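You operate a simulated robot arm through the tools that you are given. There is no shell and no other tool. Be economical: measure what you need, move in short steps, check, and stop when the job is done.

The job below is to be done with a simulated robot arm. You get a single attempt, and the scene is never put back.

## Task
Move both pegs to the SMALL holes and stand the small white bowl between them.
Fine: the peg board is in the corner side drawer; shut it after. Where these are worked on the way, their far stop is far enough and under half their travel is too little: corner side drawer.

Only the result counts: the job must be done as asked and must still hold three seconds after the hand-in. Knocking over, shifting, dropping, spilling or breaking anything else fails it.

## Robot
A 6-joint arm with a two-finger parallel gripper, fixed in place. Base frame: the origin is at the foot of the arm, x ahead of it, y to its left, z up. Readings come in mm, rad, newtons and seconds.
With the tool pointing down near the work surface it reaches from about 240 to 780 mm from the base axis. Its first joint turns from -2.897 to 2.897 rad. Payload 3.91 kg.
Tool frame: the origin (TCP) lies between the finger pads and is the grasp point; the fingertips stand 30 mm ahead of it; z points along the fingers, y is the line along which they close. Largest opening 110 mm; finger width 20, thickness 10; the body of the gripper, 48 by 112 mm, starts 55 mm behind the TCP.
Orientation is told as [roll, pitch, yaw] about the base's x, y, z axes, in that order, counted from this pose: with the fingers straight down and closing along the base's y, the tool's x points along the base's -x, its y along +y and its z along -z.

## Interface
- The arm moves only by the tool send_rows. Its argument "deltas" is text: rows parted by semicolons, each of 7 numbers parted by spaces: the shift along the tool's x, y, z in mm, then the turn, a rotation vector about the tool's x, y, z in rad, then the closure, from 0 (fully open) to 1 (shut). In form: dx dy dz wx wy wz gripper; .... A call has 1 to 20 rows; each row shifts and turns the commanded pose from where the row before left it, along the tool's axes as they then stand. A row lasts 0.2 s, in which the tool goes at most 50 mm and 0.15 rad; a call with a longer step from one row to the next is refused whole, and so is a gripper value outside its range. A pose out of reach is approached as far as the arm can. The call stops where the force on the tool passes 40 N (or 10 N more than at its start, if that is more) or the arm is blocked; 0.2 s more then pass. Each finger travels about 45 mm/s and halts on what it meets, pressing with about 30 N; the grip force reading is that of the motor and also rises with nothing between the fingers. The clock runs only during rows and for 0.2 s after the last one: add rows that do not move to give the fingers time. The reply holds the time, the measured pose of the TCP, the force on the tool along the base axes, the opening and the grip force, in the units named above and with some noise, with the torque about the TCP (base axes, N m) and any sound that the robot's microphone picked up, and new pictures: "views" is both (left out), scene, wrist or none.
- Cameras (640 x 400 px; columns grow to the right, rows downward): "scene" is fixed at [402.1, -649.8, 1473.5]; the picture's right is [0.99, -0.12, 0.00], its down [-0.05, -0.45, -0.89] and it looks along [0.10, 0.89, -0.45] (base axes); focal length 312 px, centre (320, 200). "wrist" rides on the gripper at [77, 7, -114] in the tool frame; the picture's right is [-0.09, 1.00, 0.00], its down [-0.80, -0.07, -0.59] and it looks along [-0.59, -0.05, 0.80] (tool axes); focal length 270 px, centre (320, 200). There is no depth. A picture from a camera that has moved, and an enlarged one, comes with that camera's place and axes in the base frame and with its lens.
- slide_trunk(by): slides the trunk up (or, below 0, down) by that many mm; the arm rides with it, the base frame stays. It gives what a move gives, with no picture.
- inspect(camera, box): a new picture of the part [left, top, right, bottom] of that camera's present view, enlarged. No time passes.
- hand_in(): hands the job in; it is judged then, once.

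Work in short steps. Places have to be worked out from the pictures, the camera data and where the tool is seen: move nearer, look again, correct. Check each grasp and each placing, and mend what went wrong. You have 120 turns and 200 pictures in all, those below and enlarged ones among them. Open the gripper and draw the arm clear of the work before you hand the job in, unless the task says otherwise; then end with one line.

The tools are called after "Emit:" as a command line: name --argument value ..., lists and objects as JSON in quotes. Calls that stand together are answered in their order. send_rows: Moves the arm, as the interface text tells. Its arguments: {"type":"object","properties":{"deltas":{"type":"string"},"views":{"type":"string","enum":["both","scene","wrist","none"]}},"required":["deltas"]} The other tools are called the same way: slide_trunk (by) slides the trunk up or down; inspect (camera, box) takes an enlarged picture of a part of a camera's view; hand_in () hands the job in.

At the start:

```text
clock: 0.0
tool_pos: [468.5, 228.2, 1214.0]
ee_rot: [0.001, 0.001, 0.0]
contact_force: [0.6, 0.3, -0.1]
torque: [-0.01, 0.01, -0.01]
finger_gap: 110.1
gripper_force: 0.0
trunk travel left (down, up): [-475.0, 135.0]
```

scene: 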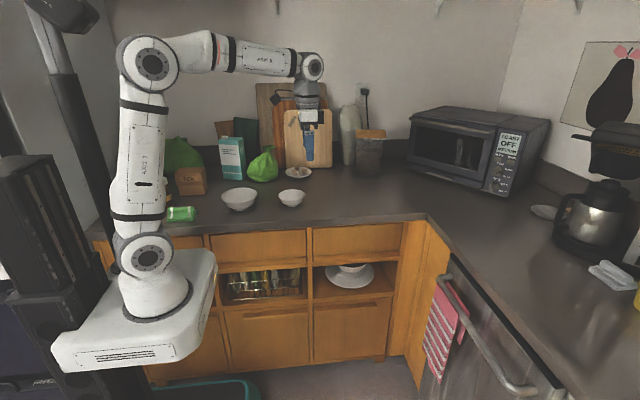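
wrist: 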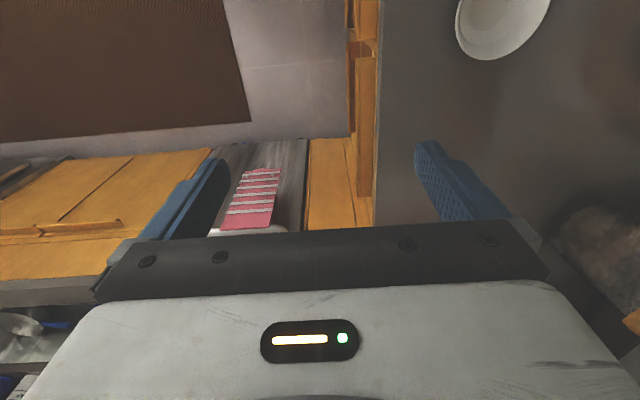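

The scene shows cabinets under a counter with several drawers; I look closer at the front and at the bowls before moving.

Emit:
inspect --camera "scene" --box '[200, 200, 440, 350]'

Emit:
inspect --camera "scene" --box '[160, 120, 400, 270]'

```text
2.67 times, centred on (320, 275) of scene
camera zoom: at [402.1, -649.8, 1473.5], right [0.99, -0.12, 0.0], down [-0.05, -0.45, -0.89], along [0.1, 0.89, -0.45], focal length 833 px, centre (320, 0)
```

zoom: 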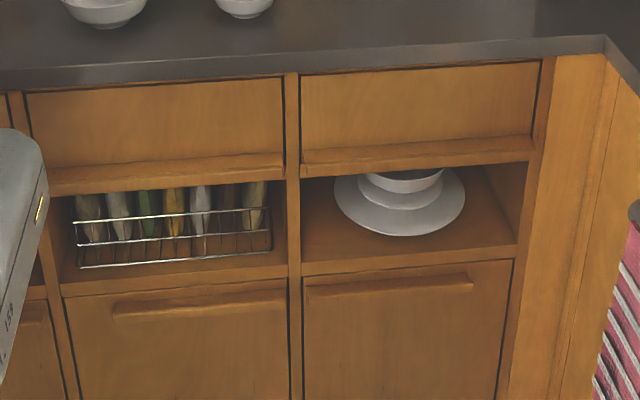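

```text
2.67 times, centred on (280, 195) of scene
camera zoom: at [402.1, -649.8, 1473.5], right [0.99, -0.12, 0.0], down [-0.05, -0.45, -0.89], along [0.1, 0.89, -0.45], focal length 833 px, centre (427, 213)
```

zoom: 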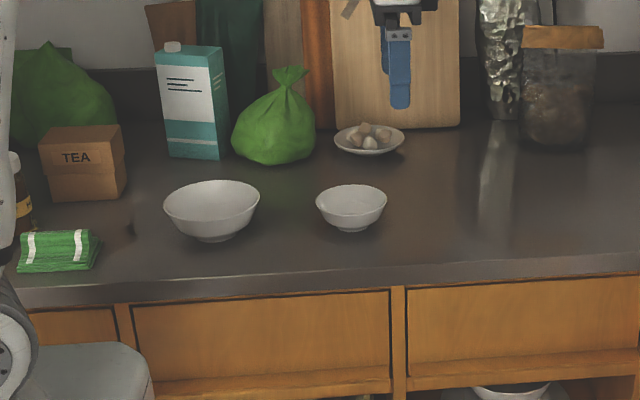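

The counter top seems to be at z≈910, its front edge at y≈285, the small bowl near (415,457) and the corner-side drawer (right one) at x≈484–820, z≈760–860, opening toward -y. I draw back off the counter and roll the tool to look at the drawer front.

Emit:
send_rows --deltas "0 -40 0 0 0 0 0;0 -40 0 0 0 0 0;0 -40 0 0 0 0 0;0 -40 0 0 0 0 0;0 -40 0 0 0 0 0;0 -40 0 0 0 0 0;0 0 40 0 0 0 0;0 0 40 0 0 0 0;0 0 40 0 0 0 0;0 0 40 0 0 0 0;0 0 0 -0.13 0 0 0;0 0 0 -0.13 0 0 0;0 0 0 -0.13 0 0 0;0 0 0 -0.13 0 0 0;0 0 0 -0.13 0 0 0;0 0 0 -0.13 0 0 0"

```text
clock: 3.4
tool_pos: [469.7, -12.3, 1055.0]
ee_rot: [0.782, 0.001, 0.0]
contact_force: [0.3, 0.0, -0.2]
torque: [0.01, 0.01, -0.04]
finger_gap: 110.0
gripper_force: 0.1
trunk travel left (down, up): [-475.0, 135.0]
camera wrist: at [391.7, -87.7, 1140.2], right [0.09, 0.71, 0.7], down [0.8, -0.47, 0.37], along [0.59, 0.53, -0.61], focal length 270 px, centre (320, 200)
```

scene: 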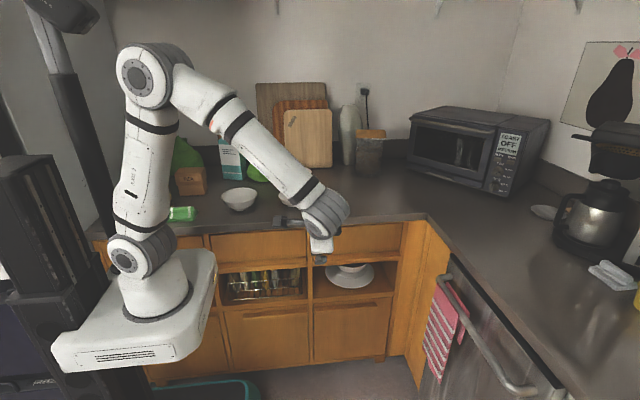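
wrist: 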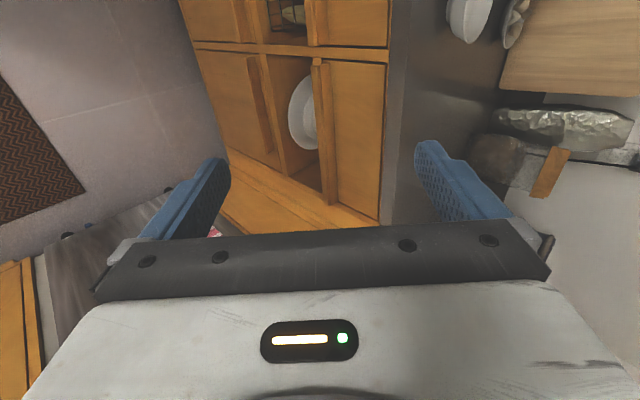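

The drawer has a rail handle along its bottom edge. I enlarge it to see the rail's shape.

Emit:
inspect --camera "wrist" --box '[220, 30, 420, 230]'

```text
2.00 times, centred on (320, 130) of wrist
camera zoom: at [391.7, -87.7, 1140.2], right [0.09, 0.71, 0.7], down [0.8, -0.47, 0.37], along [0.59, 0.53, -0.61], focal length 541 px, centre (320, 340)
```

zoom: 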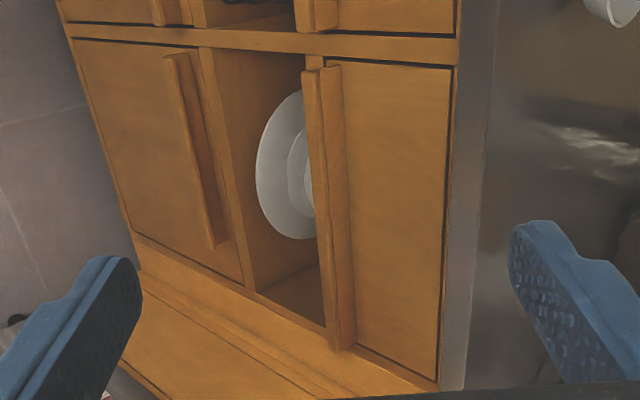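

The ledge protrudes over the full drawer width, so I can pinch it with fingers above and below. I finish rolling to horizontal, come down to ledge height and look.

Emit:
send_rows --deltas "0 0 0 -0.131 0 0 0;0 0 0 -0.131 0 0 0;0 0 0 -0.131 0 0 0;0 0 0 -0.131 0 0 0;0 0 0 -0.131 0 0 0;0 0 0 -0.134 0 0 0;-30 -40 0 0 0 0 0.4;-30 -40 0 0 0 0 0.4;-30 -40 0 0 0 0 0.4;-30 -40 0 0 0 0 0.4;-30 -40 0 0 0 0 0.4;0 -40 0 0 0 0 0.4;0 -40 0 0 0 0 0.4;0 0 40 0 0 0 0.4;0 0 40 0 0 0 0.4"

```text
clock: 6.6
tool_pos: [616.7, 71.6, 772.1]
ee_rot: [1.571, 0.001, 0.0]
contact_force: [0.1, -0.2, -0.4]
torque: [0.03, 0.02, 0.01]
finger_gap: 66.1
gripper_force: 0.1
trunk travel left (down, up): [-475.0, 135.0]
camera wrist: at [539.4, -43.9, 778.7], right [0.09, 0.0, 1.0], down [0.8, -0.59, -0.07], along [0.59, 0.8, -0.05], focal length 270 px, centre (320, 200)
```

scene: 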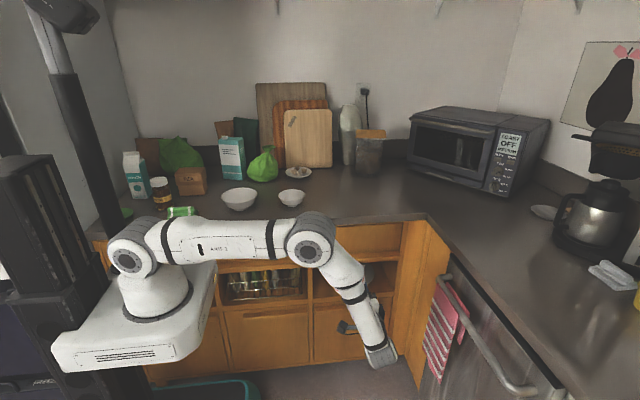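
wrist: 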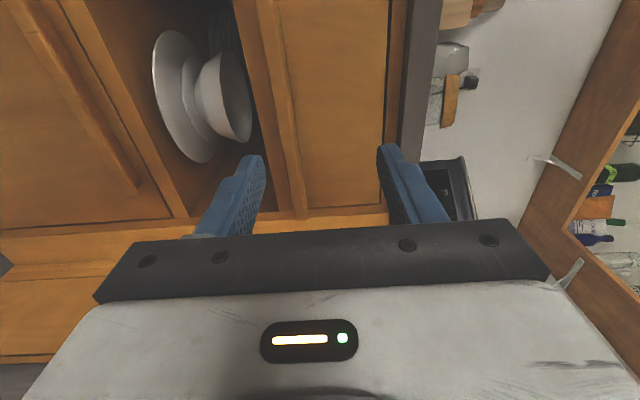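

Emit:
inspect --camera "wrist" --box '[200, 0, 440, 230]'

```text
1.74 times, centred on (320, 115) of wrist
camera zoom: at [539.4, -43.9, 778.7], right [0.09, 0.0, 1.0], down [0.8, -0.59, -0.07], along [0.59, 0.8, -0.05], focal length 470 px, centre (320, 348)
```

zoom: 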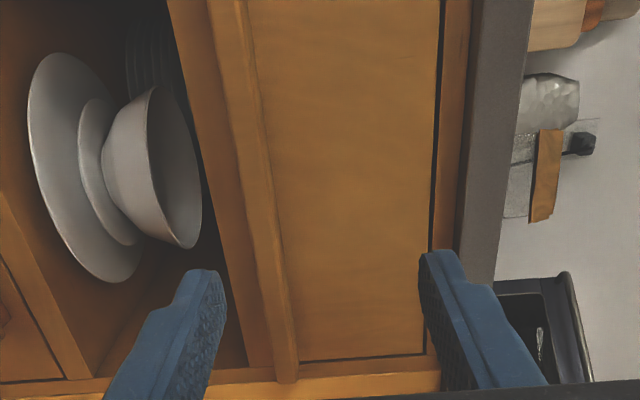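

I judge the ledge at z≈710–735, y≈270–300. I lower to z≈725 and move nearer for a better look.

Emit:
send_rows --deltas "0 -23 0 0 0 0 0.4;0 -24 0 0 0 0 0.4;0 0 40 0 0 0 0.4;0 0 40 0 0 0 0.4;0 0 30 0 0 0 0.4" --views "wrist"

Emit:
inspect --camera "wrist" --box '[180, 0, 440, 240]'

```text
clock: 7.8
tool_pos: [617.5, 178.3, 725.4]
ee_rot: [1.569, 0.0, -0.001]
contact_force: [-0.1, -0.2, 0.2]
torque: [-0.02, 0.02, -0.03]
finger_gap: 65.9
gripper_force: 0.0
trunk travel left (down, up): [-475.0, 135.0]
camera wrist: at [539.9, 64.2, 733.5], right [0.09, 0.0, 1.0], down [0.8, -0.59, -0.07], along [0.59, 0.8, -0.05], focal length 270 px, centre (320, 200)
```

wrist: 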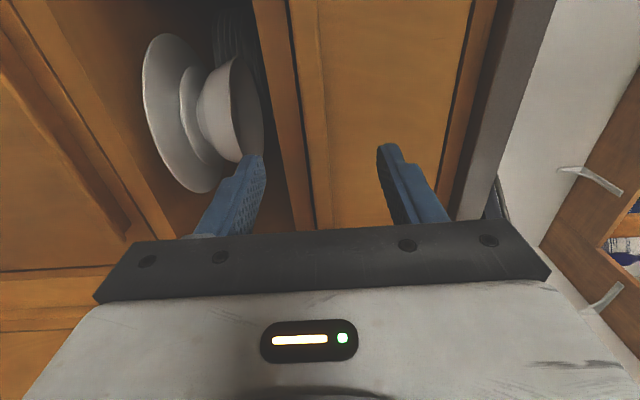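

```text
1.67 times, centred on (310, 120) of wrist
camera zoom: at [539.9, 64.2, 733.5], right [0.09, 0.0, 1.0], down [0.8, -0.59, -0.07], along [0.59, 0.8, -0.05], focal length 450 px, centre (337, 333)
```

zoom: 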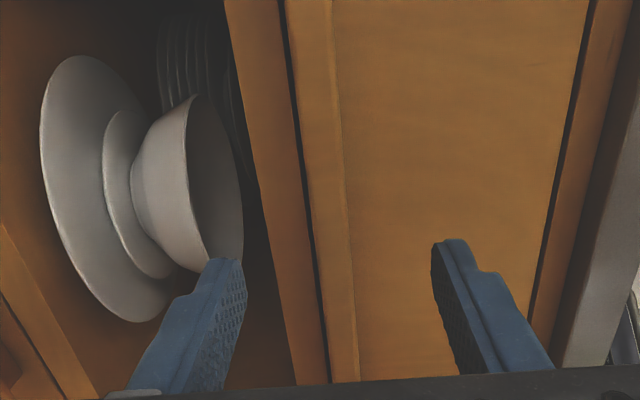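

Ledge is about z 711–731. I centre at z≈721, narrow the fingers to about 40 mm and advance until the tips meet the drawer face.

Emit:
send_rows --deltas "0 -4 0 0 0 0 0.62;0 0 15 0 0 0 0.62;0 0 15 0 0 0 0.62;0 0 10 0 0 0 0.62;0 0 5 0 0 0 0.62;0 0 5 0 0 0 0.62;0 0 5 0 0 0 0.62;0 0 5 0 0 0 0.62;0 0 5 0 0 0 0.62;0 0 5 0 0 0 0.62;0 0 5 0 0 0 0.62;0 0 5 0 0 0 0.62" --views "wrist"

Emit:
inspect --camera "wrist" --box '[180, 0, 440, 240]'

```text
clock: 10.4
tool_pos: [619.1, 259.3, 722.7]
ee_rot: [1.569, -0.001, 0.0]
contact_force: [-0.3, -0.3, 0.4]
torque: [-0.01, 0.01, 0.01]
finger_gap: 41.8
gripper_force: 0.0
trunk travel left (down, up): [-475.0, 135.0]
camera wrist: at [541.8, 143.7, 730.0], right [0.09, 0.0, 1.0], down [0.8, -0.59, -0.07], along [0.59, 0.8, -0.05], focal length 270 px, centre (320, 200)
```

wrist: 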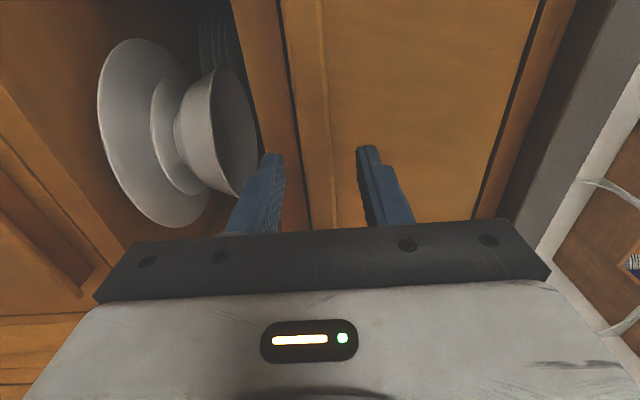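

```text
1.67 times, centred on (310, 120) of wrist
camera zoom: at [541.8, 143.7, 730.0], right [0.09, 0.0, 1.0], down [0.8, -0.59, -0.07], along [0.59, 0.8, -0.05], focal length 450 px, centre (337, 333)
```

zoom: 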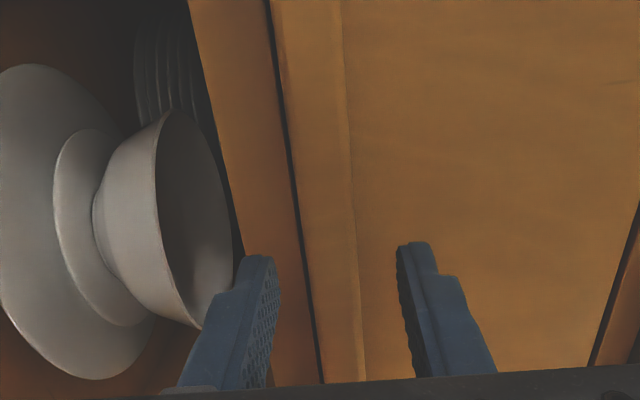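

No contact yet at tip y≈289; I continue slowly.

Emit:
send_rows --deltas "0 0 5 0 0 0 0.62;0 0 5 0 0 0 0.62;0 0 5 0 0 0 0.62;0 0 5 0 0 0 0.62;0 0 5 0 0 0 0.62;0 0 5 0 0 0 0.62;0 0 5 0 0 0 0.62;0 0 5 0 0 0 0.62" --views "wrist"

Emit:
inspect --camera "wrist" --box '[180, 0, 440, 240]'

```text
clock: 12.2
tool_pos: [619.0, 298.6, 722.3]
ee_rot: [1.568, 0.0, 0.0]
contact_force: [-1.3, 0.3, -0.4]
torque: [0.0, 0.0, 0.02]
finger_gap: 41.6
gripper_force: 0.0
trunk travel left (down, up): [-475.0, 135.0]
camera wrist: at [541.4, 183.1, 730.0], right [0.09, 0.0, 1.0], down [0.8, -0.59, -0.07], along [0.59, 0.8, -0.05], focal length 270 px, centre (320, 200)
```

wrist: 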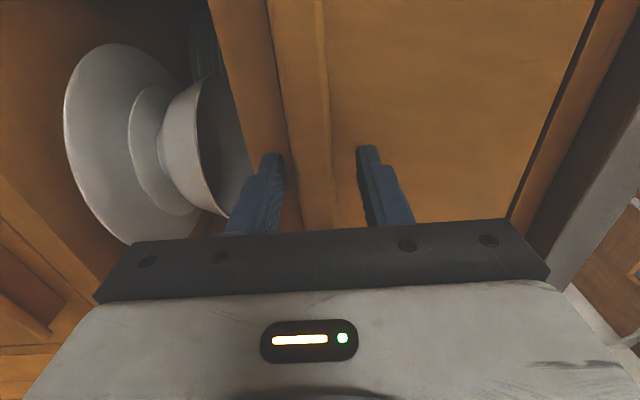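

```text
1.67 times, centred on (310, 120) of wrist
camera zoom: at [541.4, 183.1, 730.0], right [0.09, 0.0, 1.0], down [0.8, -0.59, -0.07], along [0.59, 0.8, -0.05], focal length 450 px, centre (337, 333)
```

zoom: 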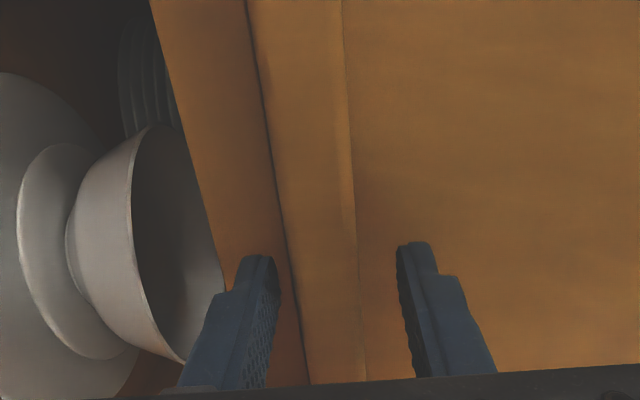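

Tip at y≈328 and the parallax suggests the ledge front is near y≈300, so the fingers may already straddle it. I advance gently until contact with the face.

Emit:
send_rows --deltas "0 0 3 0 0 0 0.62;0 0 3 0 0 0 0.62;0 0 3 0 0 0 0.62;0 0 3 0 0 0 0.62;0 0 3 0 0 0 0.62;0 0 3 0 0 0 0.62;0 0 3 0 0 0 0.62;0 0 3 0 0 0 0.62;0 0 3 0 0 0 0.62;0 0 3 0 0 0 0.62" --views "both"

```text
clock: 13.4
tool_pos: [619.3, 308.0, 720.9]
ee_rot: [1.569, 0.003, -0.006]
contact_force: [-3.7, -12.5, 1.2]
torque: [0.34, -0.11, 0.2]
finger_gap: 42.6
gripper_force: 1.0
trunk travel left (down, up): [-475.0, 135.0]
stopped in row 5: the force on the tool passed its limit at 45 N (the readings are from after the stop); the commanded pose is now the measured one
camera wrist: at [541.4, 193.2, 728.3], right [0.09, 0.0, 1.0], down [0.8, -0.6, -0.07], along [0.6, 0.8, -0.06], focal length 270 px, centre (320, 200)
```

scene: 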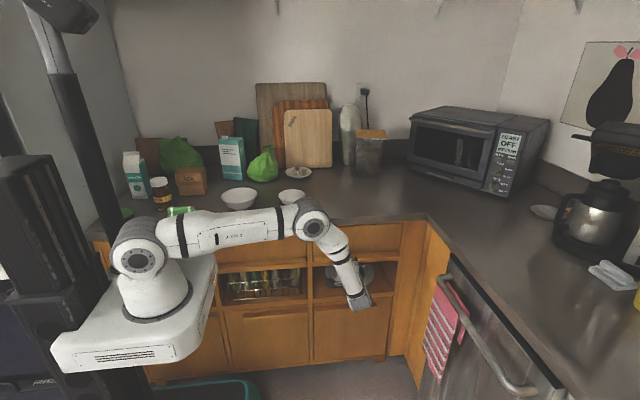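
wrist: 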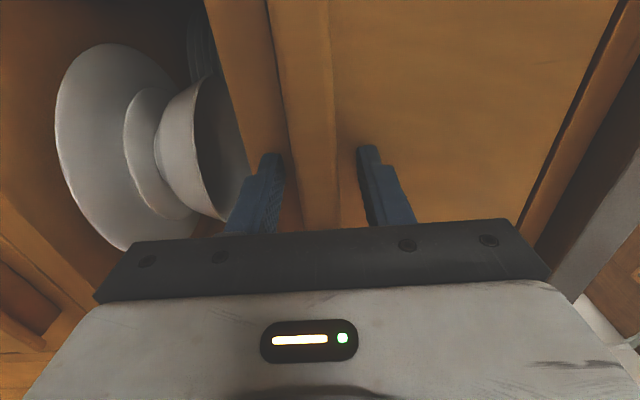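

Contact with the drawer face at tip y≈338. I back off 4 mm and close on the ledge.

Emit:
send_rows --deltas "0 0 -4 0 0 0 0.62;0 0 0 0 0 0 0.8;0 0 0 0 0 0 0.95;0 0 0 0 0 0 0.95;0 0 0 0 0 0 0.95" --views "wrist"

```text
clock: 14.6
tool_pos: [619.3, 305.5, 720.6]
ee_rot: [1.57, 0.001, -0.004]
contact_force: [0.6, 2.4, 0.4]
torque: [1.12, -0.73, 0.07]
finger_gap: 19.7
gripper_force: 45.2
trunk travel left (down, up): [-475.0, 135.0]
camera wrist: at [541.3, 191.0, 728.1], right [0.09, 0.0, 1.0], down [0.8, -0.6, -0.07], along [0.59, 0.8, -0.05], focal length 270 px, centre (320, 200)
```

wrist: 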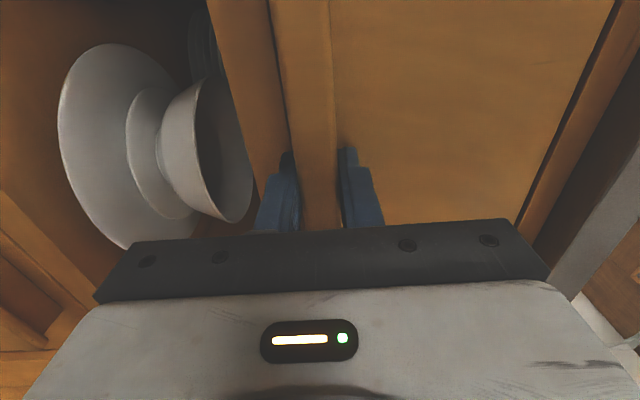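

Ledge gripped (19.7 mm). I pull the drawer out gently.

Emit:
send_rows --deltas "0 0 -5 0 0 0 0.95;0 0 -10 0 0 0 0.95;0 0 -10 0 0 0 0.95;0 0 -10 0 0 0 0.95;0 0 -10 0 0 0 0.95;0 0 -10 0 0 0 0.95;0 0 -10 0 0 0 0.95;0 0 -10 0 0 0 0.95;0 0 -10 0 0 0 0.95;0 0 -10 0 0 0 0.95;0 0 -10 0 0 0 0.95" --views "both"

```text
clock: 17.0
tool_pos: [620.0, 201.8, 721.9]
ee_rot: [1.569, 0.003, -0.001]
contact_force: [-7.6, -1.9, -5.5]
torque: [1.12, -0.7, -0.81]
finger_gap: 19.9
gripper_force: 45.3
trunk travel left (down, up): [-475.0, 135.0]
camera wrist: at [541.4, 86.7, 728.3], right [0.09, 0.0, 1.0], down [0.8, -0.6, -0.07], along [0.59, 0.8, -0.06], focal length 270 px, centre (320, 200)
```

scene: 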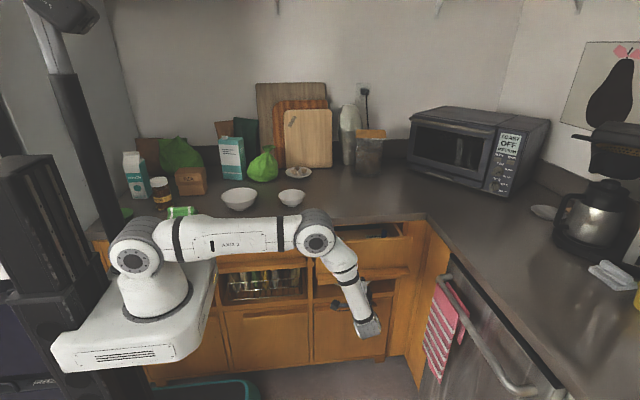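
wrist: 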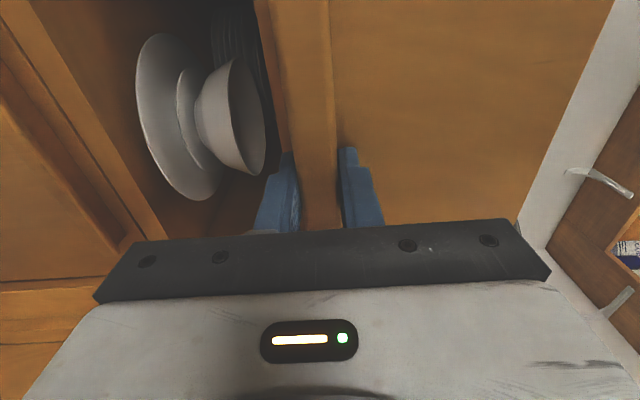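

The drawer moves with the hand. I keep pulling toward its far stop.

Emit:
send_rows --deltas "0 0 -10 0 0 0 0.95;0 0 -10 0 0 0 0.95;0 0 -10 0 0 0 0.95;0 0 -10 0 0 0 0.95;0 0 -10 0 0 0 0.95;0 0 -10 0 0 0 0.95;0 0 -10 0 0 0 0.95;0 0 -10 0 0 0 0.95;0 0 -10 0 0 0 0.95;0 0 -10 0 0 0 0.95;0 0 -10 0 0 0 0.95;0 0 -10 0 0 0 0.95;0 0 -10 0 0 0 0.95;0 0 -10 0 0 0 0.95;0 0 -10 0 0 0 0.95;0 0 -10 0 0 0 0.95;0 0 -10 0 0 0 0.95;0 0 -10 0 0 0 0.95;0 0 -10 0 0 0 0.95;0 0 -10 0 0 0 0.95" --views "both"

```text
clock: 21.2
tool_pos: [618.9, 1.0, 719.9]
ee_rot: [1.569, 0.004, -0.003]
contact_force: [12.2, -1.4, -7.0]
torque: [1.1, -0.9, 1.13]
finger_gap: 20.1
gripper_force: 45.1
trunk travel left (down, up): [-475.0, 135.0]
camera wrist: at [541.2, -114.7, 728.4], right [0.09, 0.0, 1.0], down [0.8, -0.6, -0.07], along [0.59, 0.8, -0.06], focal length 270 px, centre (320, 200)
```

scene: 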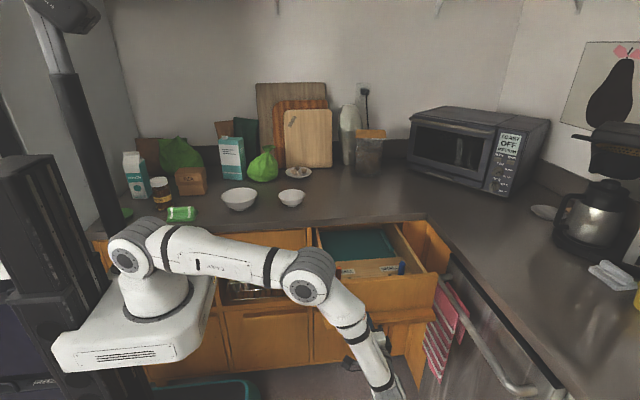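
wrist: 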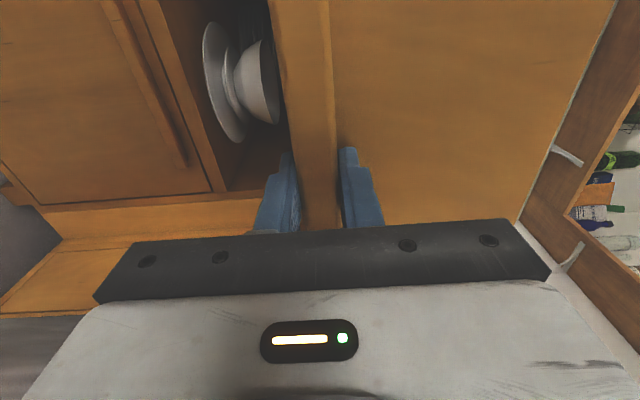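

Board visible in the drawer; still no stop reached. I pull on until blocked.

Emit:
send_rows --deltas "0 0 -6 0 0 0 0.95;0 0 -6 0 0 0 0.95;0 0 -6 0 0 0 0.95;0 0 -6 0 0 0 0.95;0 0 -6 0 0 0 0.95;0 0 -6 0 0 0 0.95;0 0 -6 0 0 0 0.95;0 0 -6 0 0 0 0.95;0 0 -6 0 0 0 0.95;0 0 -6 0 0 0 0.95;0 0 -6 0 0 0 0.95;0 0 -6 0 0 0 0.95" --views "both"

```text
clock: 23.8
tool_pos: [619.1, -71.2, 720.1]
ee_rot: [1.567, 0.003, -0.004]
contact_force: [6.0, 0.3, 0.6]
torque: [1.13, -0.82, -1.01]
finger_gap: 19.8
gripper_force: 45.1
trunk travel left (down, up): [-475.0, 135.0]
camera wrist: at [541.2, -186.1, 728.2], right [0.09, 0.0, 1.0], down [0.8, -0.6, -0.07], along [0.59, 0.8, -0.06], focal length 270 px, centre (320, 200)
```

scene: 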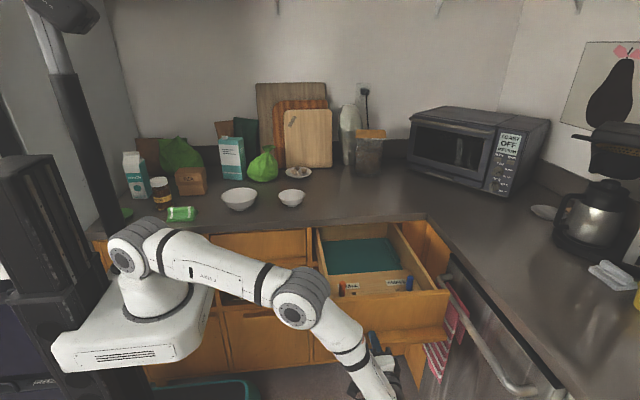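
wrist: 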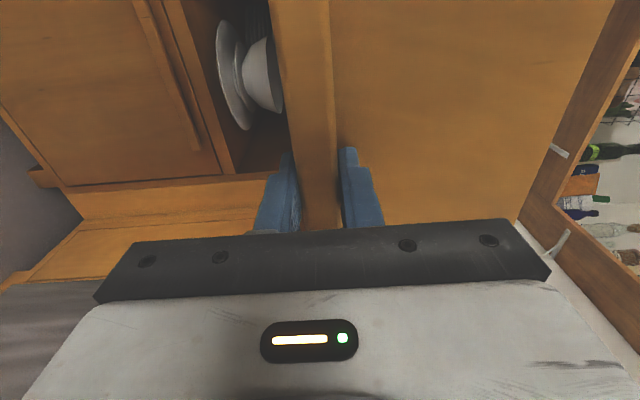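

Emit:
inspect --camera "scene" --box '[310, 215, 460, 310]'

Emit:
send_rows --deltas "0 0 -5 0 0 0 0.95;0 0 -5 0 0 0 0.95;0 0 -5 0 0 0 0.95;0 0 -5 0 0 0 0.95;0 0 -5 0 0 0 0.95;0 0 -5 0 0 0 0.95" --views "none"

```text
4.21 times, centred on (385, 262) of scene
camera zoom: at [402.1, -649.8, 1473.5], right [0.99, -0.12, 0.0], down [-0.05, -0.45, -0.89], along [0.1, 0.89, -0.45], focal length 1315 px, centre (46, -63)
```

zoom: 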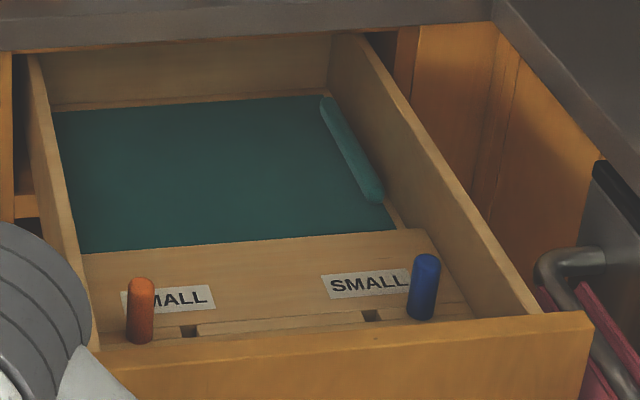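

```text
clock: 25.2
tool_pos: [617.8, -95.4, 719.1]
ee_rot: [1.571, 0.001, 0.003]
contact_force: [5.0, 10.5, -1.0]
torque: [0.66, -0.81, -0.54]
finger_gap: 19.8
gripper_force: 45.5
trunk travel left (down, up): [-475.0, 135.0]
stopped in row 6: the force on the tool passed its limit at 44 N (the readings are from after the stop); the commanded pose is now the measured one
```

The far stop is reached (travel ≈400 mm). Pegs stand at the outer ends of the board and the small holes appear inside of them. I release, back off, rise and turn the tool down to look from above.

Emit:
send_rows --deltas "0 0 0 0 0 0 0.6;0 0 0 0 0 0 0.6;0 0 0 0 0 0 0.6;0 0 -20 0 0 0 0.6;0 0 -40 0 0 0 0.6;0 0 -40 0 0 0 0.6;0 40 -20 0 0 0 0.6;0 40 0 0 0 0 0.6;0 40 0 0 0 0 0.6;0 40 0 0 0 0 0.6;0 40 0 0 0 0 0.6;0 40 0 0 0 0 0.6;0 40 0 0 0 0 0.6;0 40 0 0 0 0 0.6;0 40 0 0 0 0 0.6" --views "scene"

```text
clock: 28.4
tool_pos: [601.6, -157.1, 1065.0]
ee_rot: [1.566, 0.004, -0.01]
contact_force: [0.4, 0.5, 1.0]
torque: [-0.01, 0.01, -0.04]
finger_gap: 43.9
gripper_force: 0.1
out of reach, approached as far as the arm can: row 7, 11, 12, 13, 14, 15
trunk travel left (down, up): [-475.0, 135.0]
```

scene: 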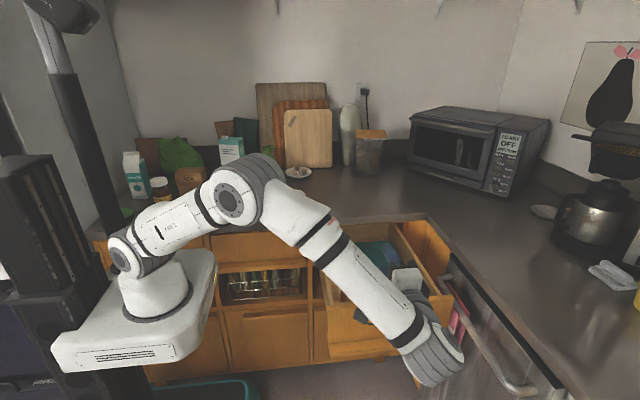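

Now turning the tool to point down.

Emit:
send_rows --deltas "0 0 0 0.131 0 0 0.3;0 0 0 0.131 0 0 0.3;0 0 0 0.131 0 0 0.3;0 0 0 0.131 0 0 0.3;0 0 0 0.131 0 0 0.3;0 0 0 0.131 0 0 0.3;0 0 0 0.131 0 0 0.3;0 0 0 0.131 0 0 0.3;0 0 0 0.131 0 0 0.3;0 0 0 0.131 0 0 0.3;0 0 0 0.131 0 0 0.3;0 0 0 0.129 0 0 0.3;30 40 0 0 0 0 0.3;30 40 0 0 0 0 0.3;0 40 0 0 0 0 0.3;0 40 0 0 0 0 0.3" --views "both"

```text
clock: 31.8
tool_pos: [540.2, 6.7, 1065.3]
ee_rot: [0.0, 0.003, 0.001]
contact_force: [0.4, -0.5, 0.1]
torque: [-0.02, -0.03, 0.0]
finger_gap: 77.1
gripper_force: 0.1
trunk travel left (down, up): [-475.0, 135.0]
camera wrist: at [463.7, 11.6, 1178.8], right [0.09, 1.0, 0.0], down [0.8, -0.07, 0.59], along [0.59, -0.05, -0.81], focal length 270 px, centre (320, 200)
```

scene: 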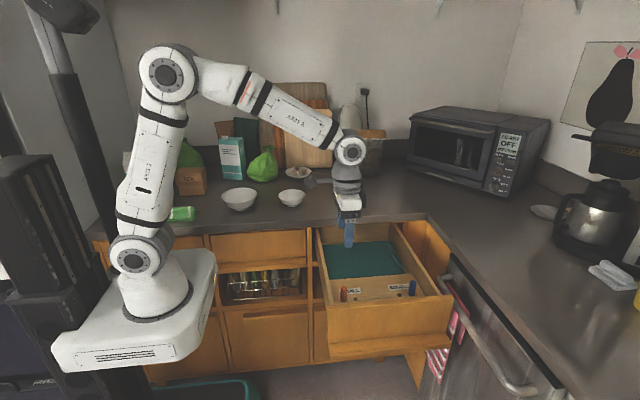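
wrist: 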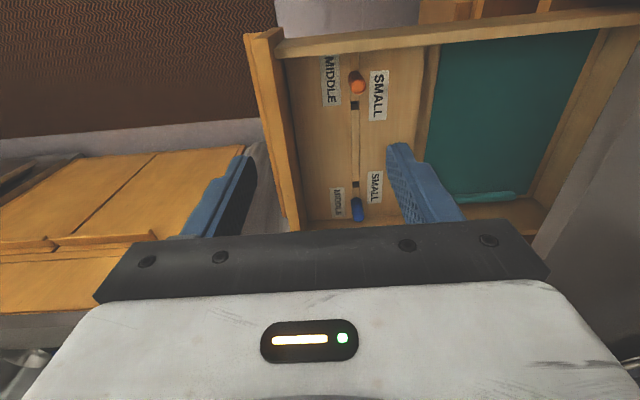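

Emit:
inspect --camera "wrist" --box '[280, 40, 440, 230]'

Emit:
inspect --camera "scene" --box '[320, 260, 430, 330]'

```text
2.11 times, centred on (360, 135) of wrist
camera zoom: at [463.7, 11.6, 1178.8], right [0.09, 1.0, 0.0], down [0.8, -0.07, 0.59], along [0.59, -0.05, -0.81], focal length 569 px, centre (236, 337)
```

zoom: 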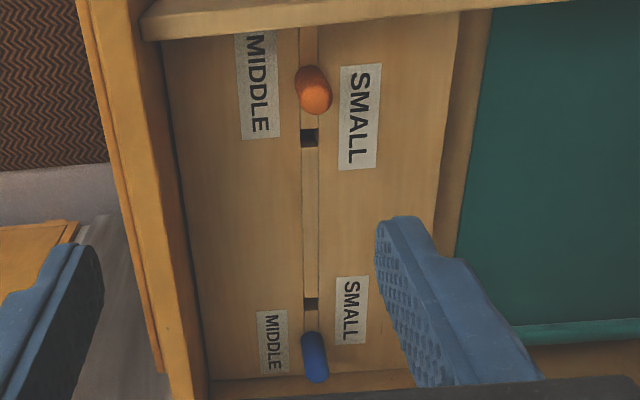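

```text
5.71 times, centred on (375, 295) of scene
camera zoom: at [402.1, -649.8, 1473.5], right [0.99, -0.12, 0.0], down [-0.05, -0.45, -0.89], along [0.1, 0.89, -0.45], focal length 1785 px, centre (6, -343)
```

zoom: 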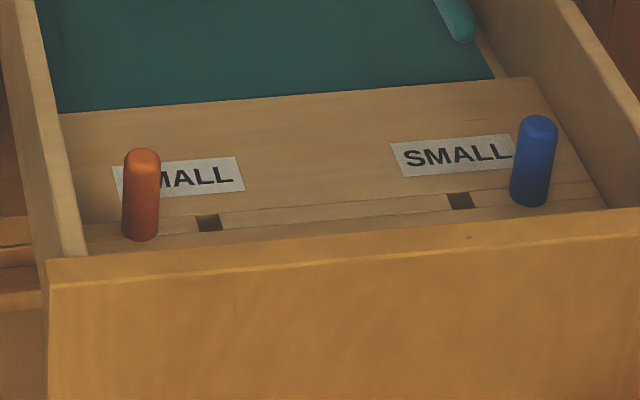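

Labels show the pegs now stand in the outer MIDDLE holes and the two empty inner holes, at about (590,52) and (729,52), board top z≈775, are the SMALL ones. Pegs: orange (551,50), blue (765,51), tops ≈ z 828. I hover over the orange peg to refine.

Emit:
send_rows --deltas "-11 20 0 0 0 0 0.4;0 23 40 0 0 0 0.4;0 0 40 0 0 0 0.4;0 0 40 0 0 0 0.4;0 0 35 0 0 0 0.4" --views "both"

Emit:
inspect --camera "wrist" --box '[240, 0, 440, 125]'

Emit:
inspect --camera "scene" --box '[320, 260, 430, 330]'

```text
clock: 33.0
tool_pos: [553.4, 49.6, 910.7]
ee_rot: [0.001, 0.004, 0.002]
contact_force: [-0.4, 0.5, 0.3]
torque: [-0.01, 0.0, 0.02]
finger_gap: 66.1
gripper_force: 0.1
trunk travel left (down, up): [-475.0, 135.0]
camera wrist: at [476.4, 54.9, 1025.3], right [0.09, 1.0, 0.0], down [0.8, -0.07, 0.59], along [0.59, -0.05, -0.81], focal length 270 px, centre (320, 200)
```

scene: 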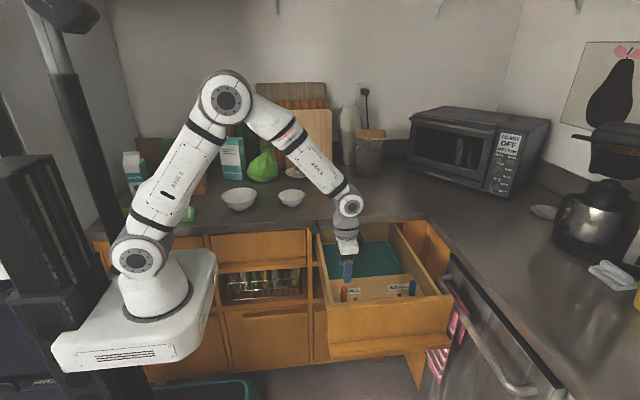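
wrist: 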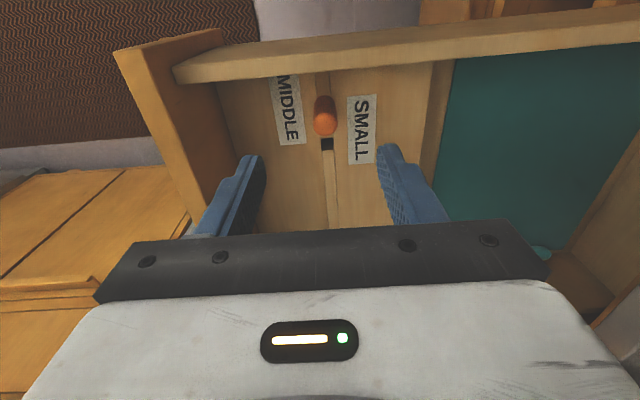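

```text
3.20 times, centred on (340, 62) of wrist
camera zoom: at [476.4, 54.9, 1025.3], right [0.09, 1.0, 0.0], down [0.8, -0.07, 0.59], along [0.59, -0.05, -0.81], focal length 865 px, centre (256, 640)
```

zoom: 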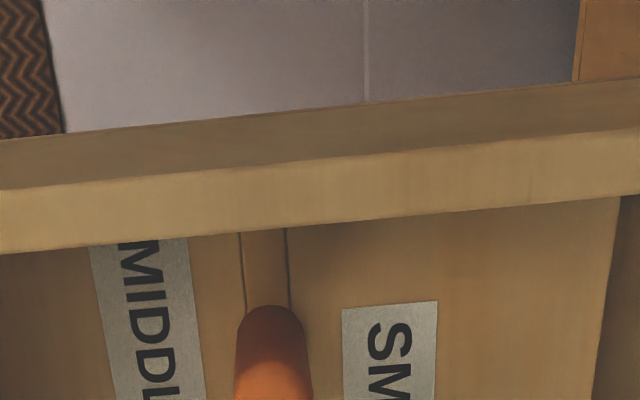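

```text
5.71 times, centred on (375, 295) of scene
camera zoom: at [402.1, -649.8, 1473.5], right [0.99, -0.12, 0.0], down [-0.05, -0.45, -0.89], along [0.1, 0.89, -0.45], focal length 1785 px, centre (6, -343)
```

zoom: 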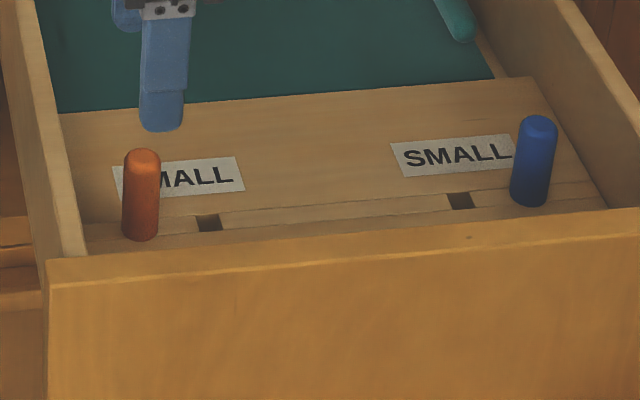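

Emit:
inspect --camera "wrist" --box '[260, 70, 400, 170]'

```text
4.00 times, centred on (330, 120) of wrist
camera zoom: at [476.4, 54.9, 1025.3], right [0.09, 1.0, 0.0], down [0.8, -0.07, 0.59], along [0.59, -0.05, -0.81], focal length 1081 px, centre (280, 520)
```

zoom: 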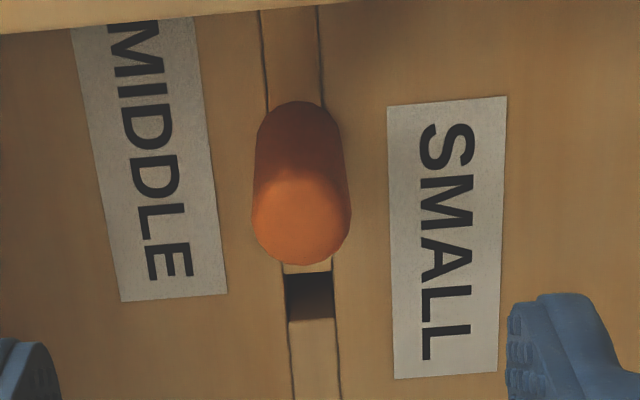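

Refined: orange peg at (550.5,52.6), SMALL hole at (591,52.8). I descend around the peg and close.

Emit:
send_rows --deltas "2.9 3 0 0 0 0 0.5;0 0 30 0 0 0 0.5;0 0 30 0 0 0 0.5;0 0 20 0 0 0 0.5;0 0 10 0 0 0 0.5;0 0 8 0 0 0 0.5;0 0 0 0 0 0 0.5" --views "both"

Emit:
inspect --camera "scene" --box '[320, 260, 430, 330]'

```text
clock: 34.6
tool_pos: [548.4, 48.8, 810.9]
ee_rot: [0.0, 0.005, 0.002]
contact_force: [0.2, 0.4, 0.4]
torque: [0.02, 0.0, 0.02]
finger_gap: 54.8
gripper_force: 0.0
trunk travel left (down, up): [-475.0, 135.0]
camera wrist: at [472.0, 54.8, 925.9], right [0.09, 1.0, 0.0], down [0.8, -0.07, 0.59], along [0.59, -0.05, -0.81], focal length 270 px, centre (320, 200)
```

scene: 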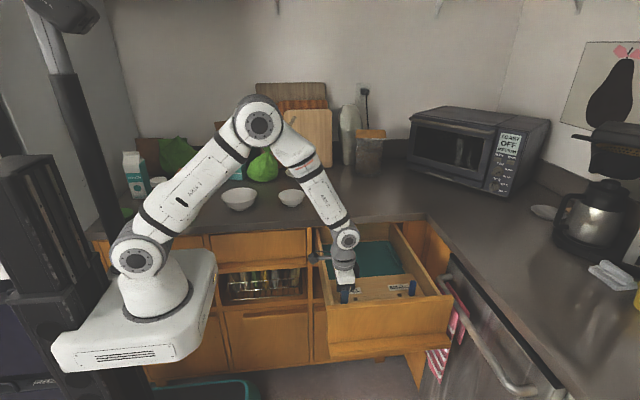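
wrist: 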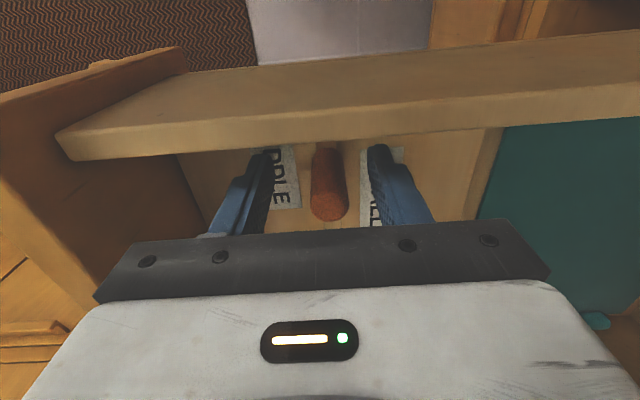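

```text
5.71 times, centred on (375, 295) of scene
camera zoom: at [402.1, -649.8, 1473.5], right [0.99, -0.12, 0.0], down [-0.05, -0.45, -0.89], along [0.1, 0.89, -0.45], focal length 1785 px, centre (6, -343)
```

zoom: 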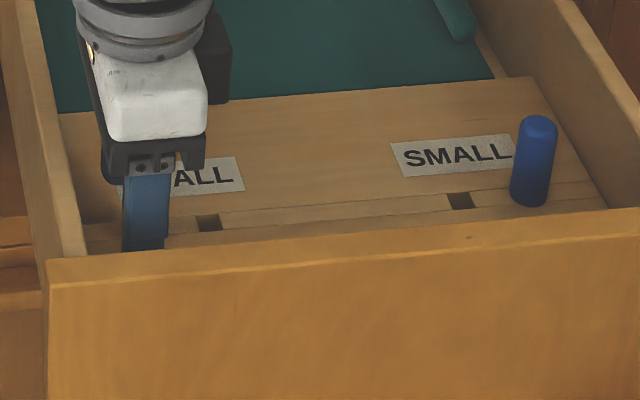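

The peg sits about 4 mm to +y of the finger midline; I shift, then close.

Emit:
send_rows --deltas "0 4 0 0 0 0 0.5;0 0 0 0 0 0 0.7;0 0 0 0 0 0 0.85;0 0 0 0 0 0 0.9;0 0 0 0 0 0 0.9;0 0 0 0 0 0 0.9" --views "wrist"

```text
clock: 36.0
tool_pos: [550.1, 52.2, 810.3]
ee_rot: [-0.001, 0.003, 0.002]
contact_force: [0.1, -0.2, 0.0]
torque: [0.0, 0.01, -0.01]
finger_gap: 18.3
gripper_force: 29.9
trunk travel left (down, up): [-475.0, 135.0]
camera wrist: at [472.6, 59.0, 926.2], right [0.09, 1.0, 0.0], down [0.8, -0.07, 0.59], along [0.59, -0.05, -0.81], focal length 270 px, centre (320, 200)
```

wrist: 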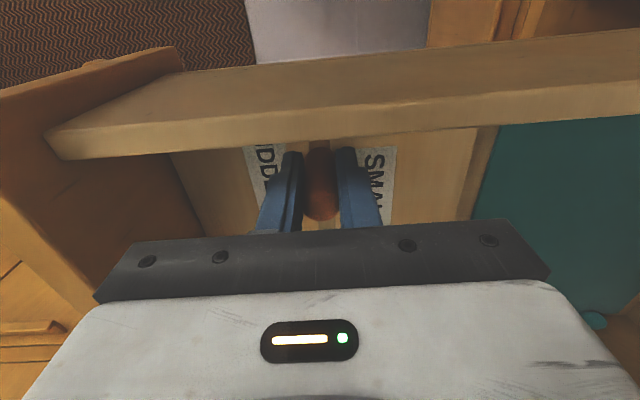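

The peg is held (18.3 mm). I lift straight up 60 mm slowly and look.

Emit:
send_rows --deltas "0 0 -5 0 0 0 0.9;0 0 -10 0 0 0 0.9;0 0 -10 0 0 0 0.9;0 0 -10 0 0 0 0.9;0 0 -10 0 0 0 0.9;0 0 -15 0 0 0 0.9;0 0 0 0 0 0 0.9" --views "wrist"

Emit:
inspect --camera "scene" --box '[310, 230, 440, 320]'

```text
clock: 37.6
tool_pos: [550.2, 52.0, 873.5]
ee_rot: [0.0, 0.004, 0.003]
contact_force: [0.2, -0.2, -0.1]
torque: [0.02, 0.01, -0.01]
finger_gap: 18.1
gripper_force: 30.3
trunk travel left (down, up): [-475.0, 135.0]
camera wrist: at [472.7, 58.8, 987.7], right [0.09, 1.0, 0.0], down [0.8, -0.07, 0.59], along [0.59, -0.05, -0.81], focal length 270 px, centre (320, 200)
```

wrist: 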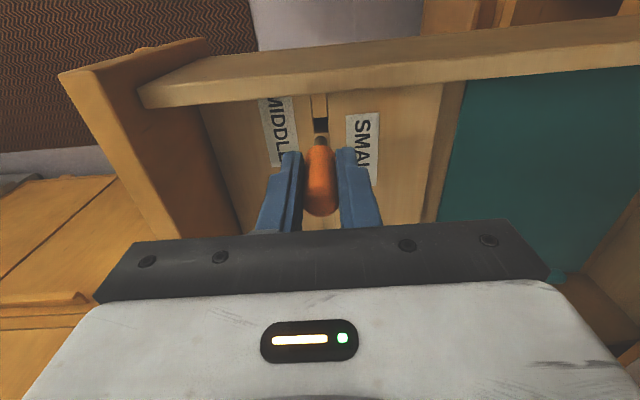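

```text
4.44 times, centred on (375, 275) of scene
camera zoom: at [402.1, -649.8, 1473.5], right [0.99, -0.12, 0.0], down [-0.05, -0.45, -0.89], along [0.1, 0.89, -0.45], focal length 1388 px, centre (76, -133)
```

zoom: 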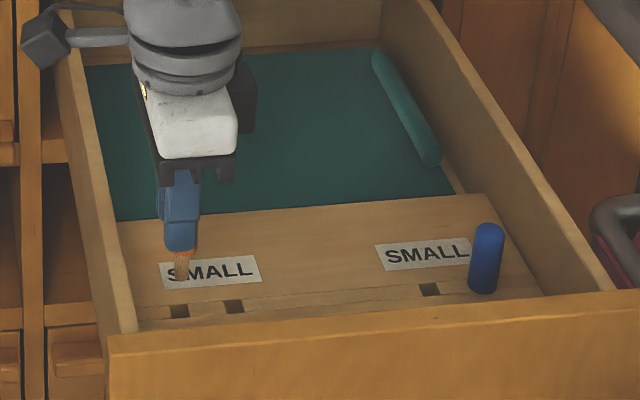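

The peg has a thin wooden tenon below; the hole spacing works out at ≈40 mm. I shift +40 mm in x and come down partway to check alignment.

Emit:
send_rows --deltas "-20 0 0 0 0 0 0.9;-20 0 0 0 0 0 0.9;0 0 15 0 0 0 0.9;0 0 10 0 0 0 0.9;0 0 5 0 0 0 0.9;0 0 0 0 0 0 0.9" --views "wrist"

Emit:
inspect --camera "wrist" --box '[260, 90, 400, 190]'

Emit:
inspect --camera "scene" --box '[330, 270, 390, 310]'

```text
clock: 39.0
tool_pos: [590.6, 52.0, 845.1]
ee_rot: [0.0, -0.001, 0.001]
contact_force: [1.8, -3.7, 15.3]
torque: [-0.42, -0.24, -0.05]
finger_gap: 18.4
gripper_force: 29.5
trunk travel left (down, up): [-475.0, 135.0]
camera wrist: at [512.9, 57.9, 958.5], right [0.09, 1.0, 0.0], down [0.8, -0.07, 0.59], along [0.59, -0.05, -0.8], focal length 270 px, centre (320, 200)
```

wrist: 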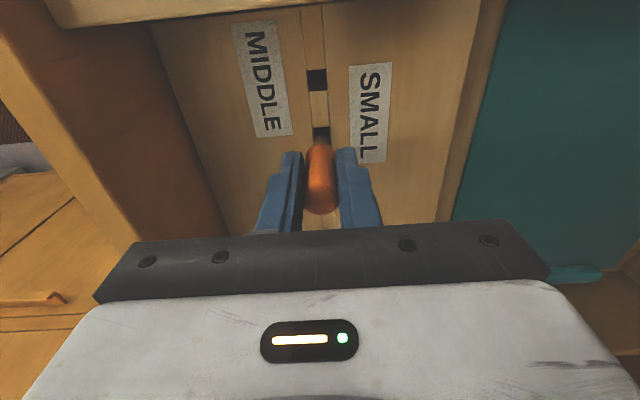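

```text
4.00 times, centred on (330, 140) of wrist
camera zoom: at [512.9, 57.9, 958.5], right [0.09, 1.0, 0.0], down [0.8, -0.07, 0.59], along [0.59, -0.05, -0.8], focal length 1081 px, centre (280, 440)
```

zoom: 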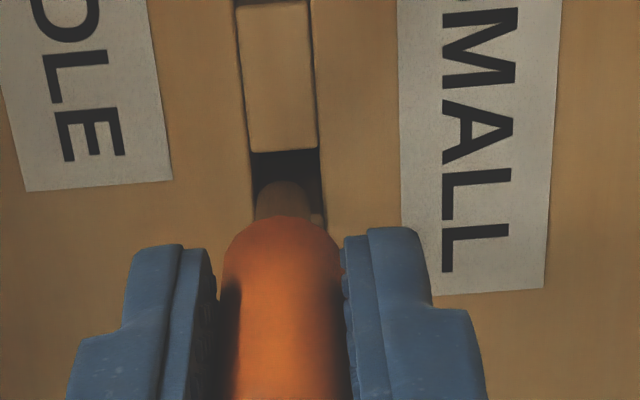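

```text
10.00 times, centred on (360, 290) of scene
camera zoom: at [402.1, -649.8, 1473.5], right [0.99, -0.12, 0.0], down [-0.05, -0.45, -0.89], along [0.1, 0.89, -0.45], focal length 3124 px, centre (-80, -700)
```

zoom: 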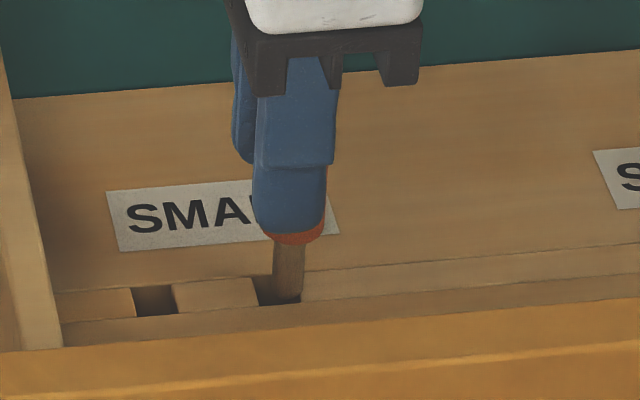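

The tenon foot touched the +x rim of the hole (≈15 N). I lift 4 mm, shift −2.5 mm in x and +0.7 in y, and check.

Emit:
send_rows --deltas "0 0 -5 0 0 0 0.9;2.5 0.7 0 0 0 0 0.9;0 0 0 0 0 0 0.9" --views "wrist"

Emit:
inspect --camera "wrist" --box '[260, 90, 400, 190]'

Emit:
inspect --camera "scene" --box '[330, 270, 390, 310]'

```text
clock: 39.8
tool_pos: [587.5, 53.0, 846.4]
ee_rot: [0.001, 0.003, 0.001]
contact_force: [-0.3, -0.6, -0.4]
torque: [-0.02, 0.01, -0.02]
finger_gap: 18.1
gripper_force: 29.9
trunk travel left (down, up): [-475.0, 135.0]
camera wrist: at [510.4, 59.3, 961.3], right [0.09, 1.0, 0.0], down [0.8, -0.07, 0.59], along [0.59, -0.05, -0.81], focal length 270 px, centre (320, 200)
```

wrist: 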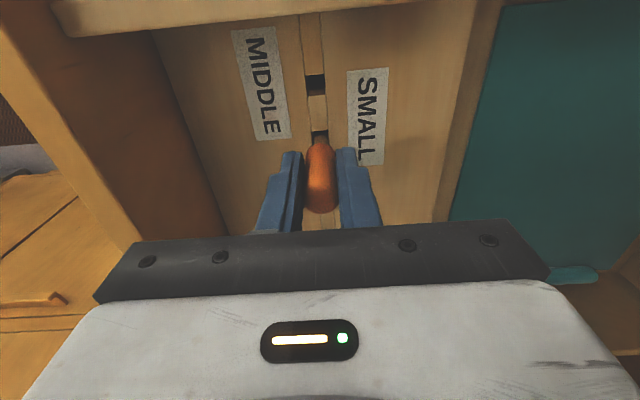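

```text
4.00 times, centred on (330, 140) of wrist
camera zoom: at [510.4, 59.3, 961.3], right [0.09, 1.0, 0.0], down [0.8, -0.07, 0.59], along [0.59, -0.05, -0.81], focal length 1081 px, centre (280, 440)
```

zoom: 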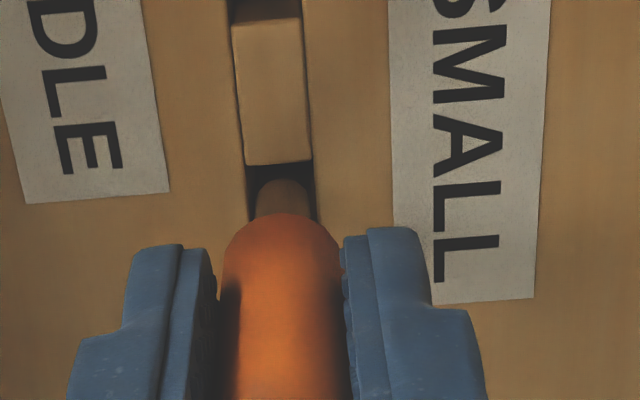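

```text
10.00 times, centred on (360, 290) of scene
camera zoom: at [402.1, -649.8, 1473.5], right [0.99, -0.12, 0.0], down [-0.05, -0.45, -0.89], along [0.1, 0.89, -0.45], focal length 3124 px, centre (-80, -700)
```

zoom: 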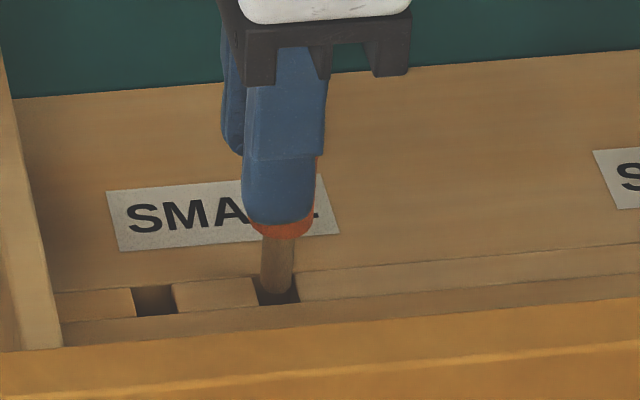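

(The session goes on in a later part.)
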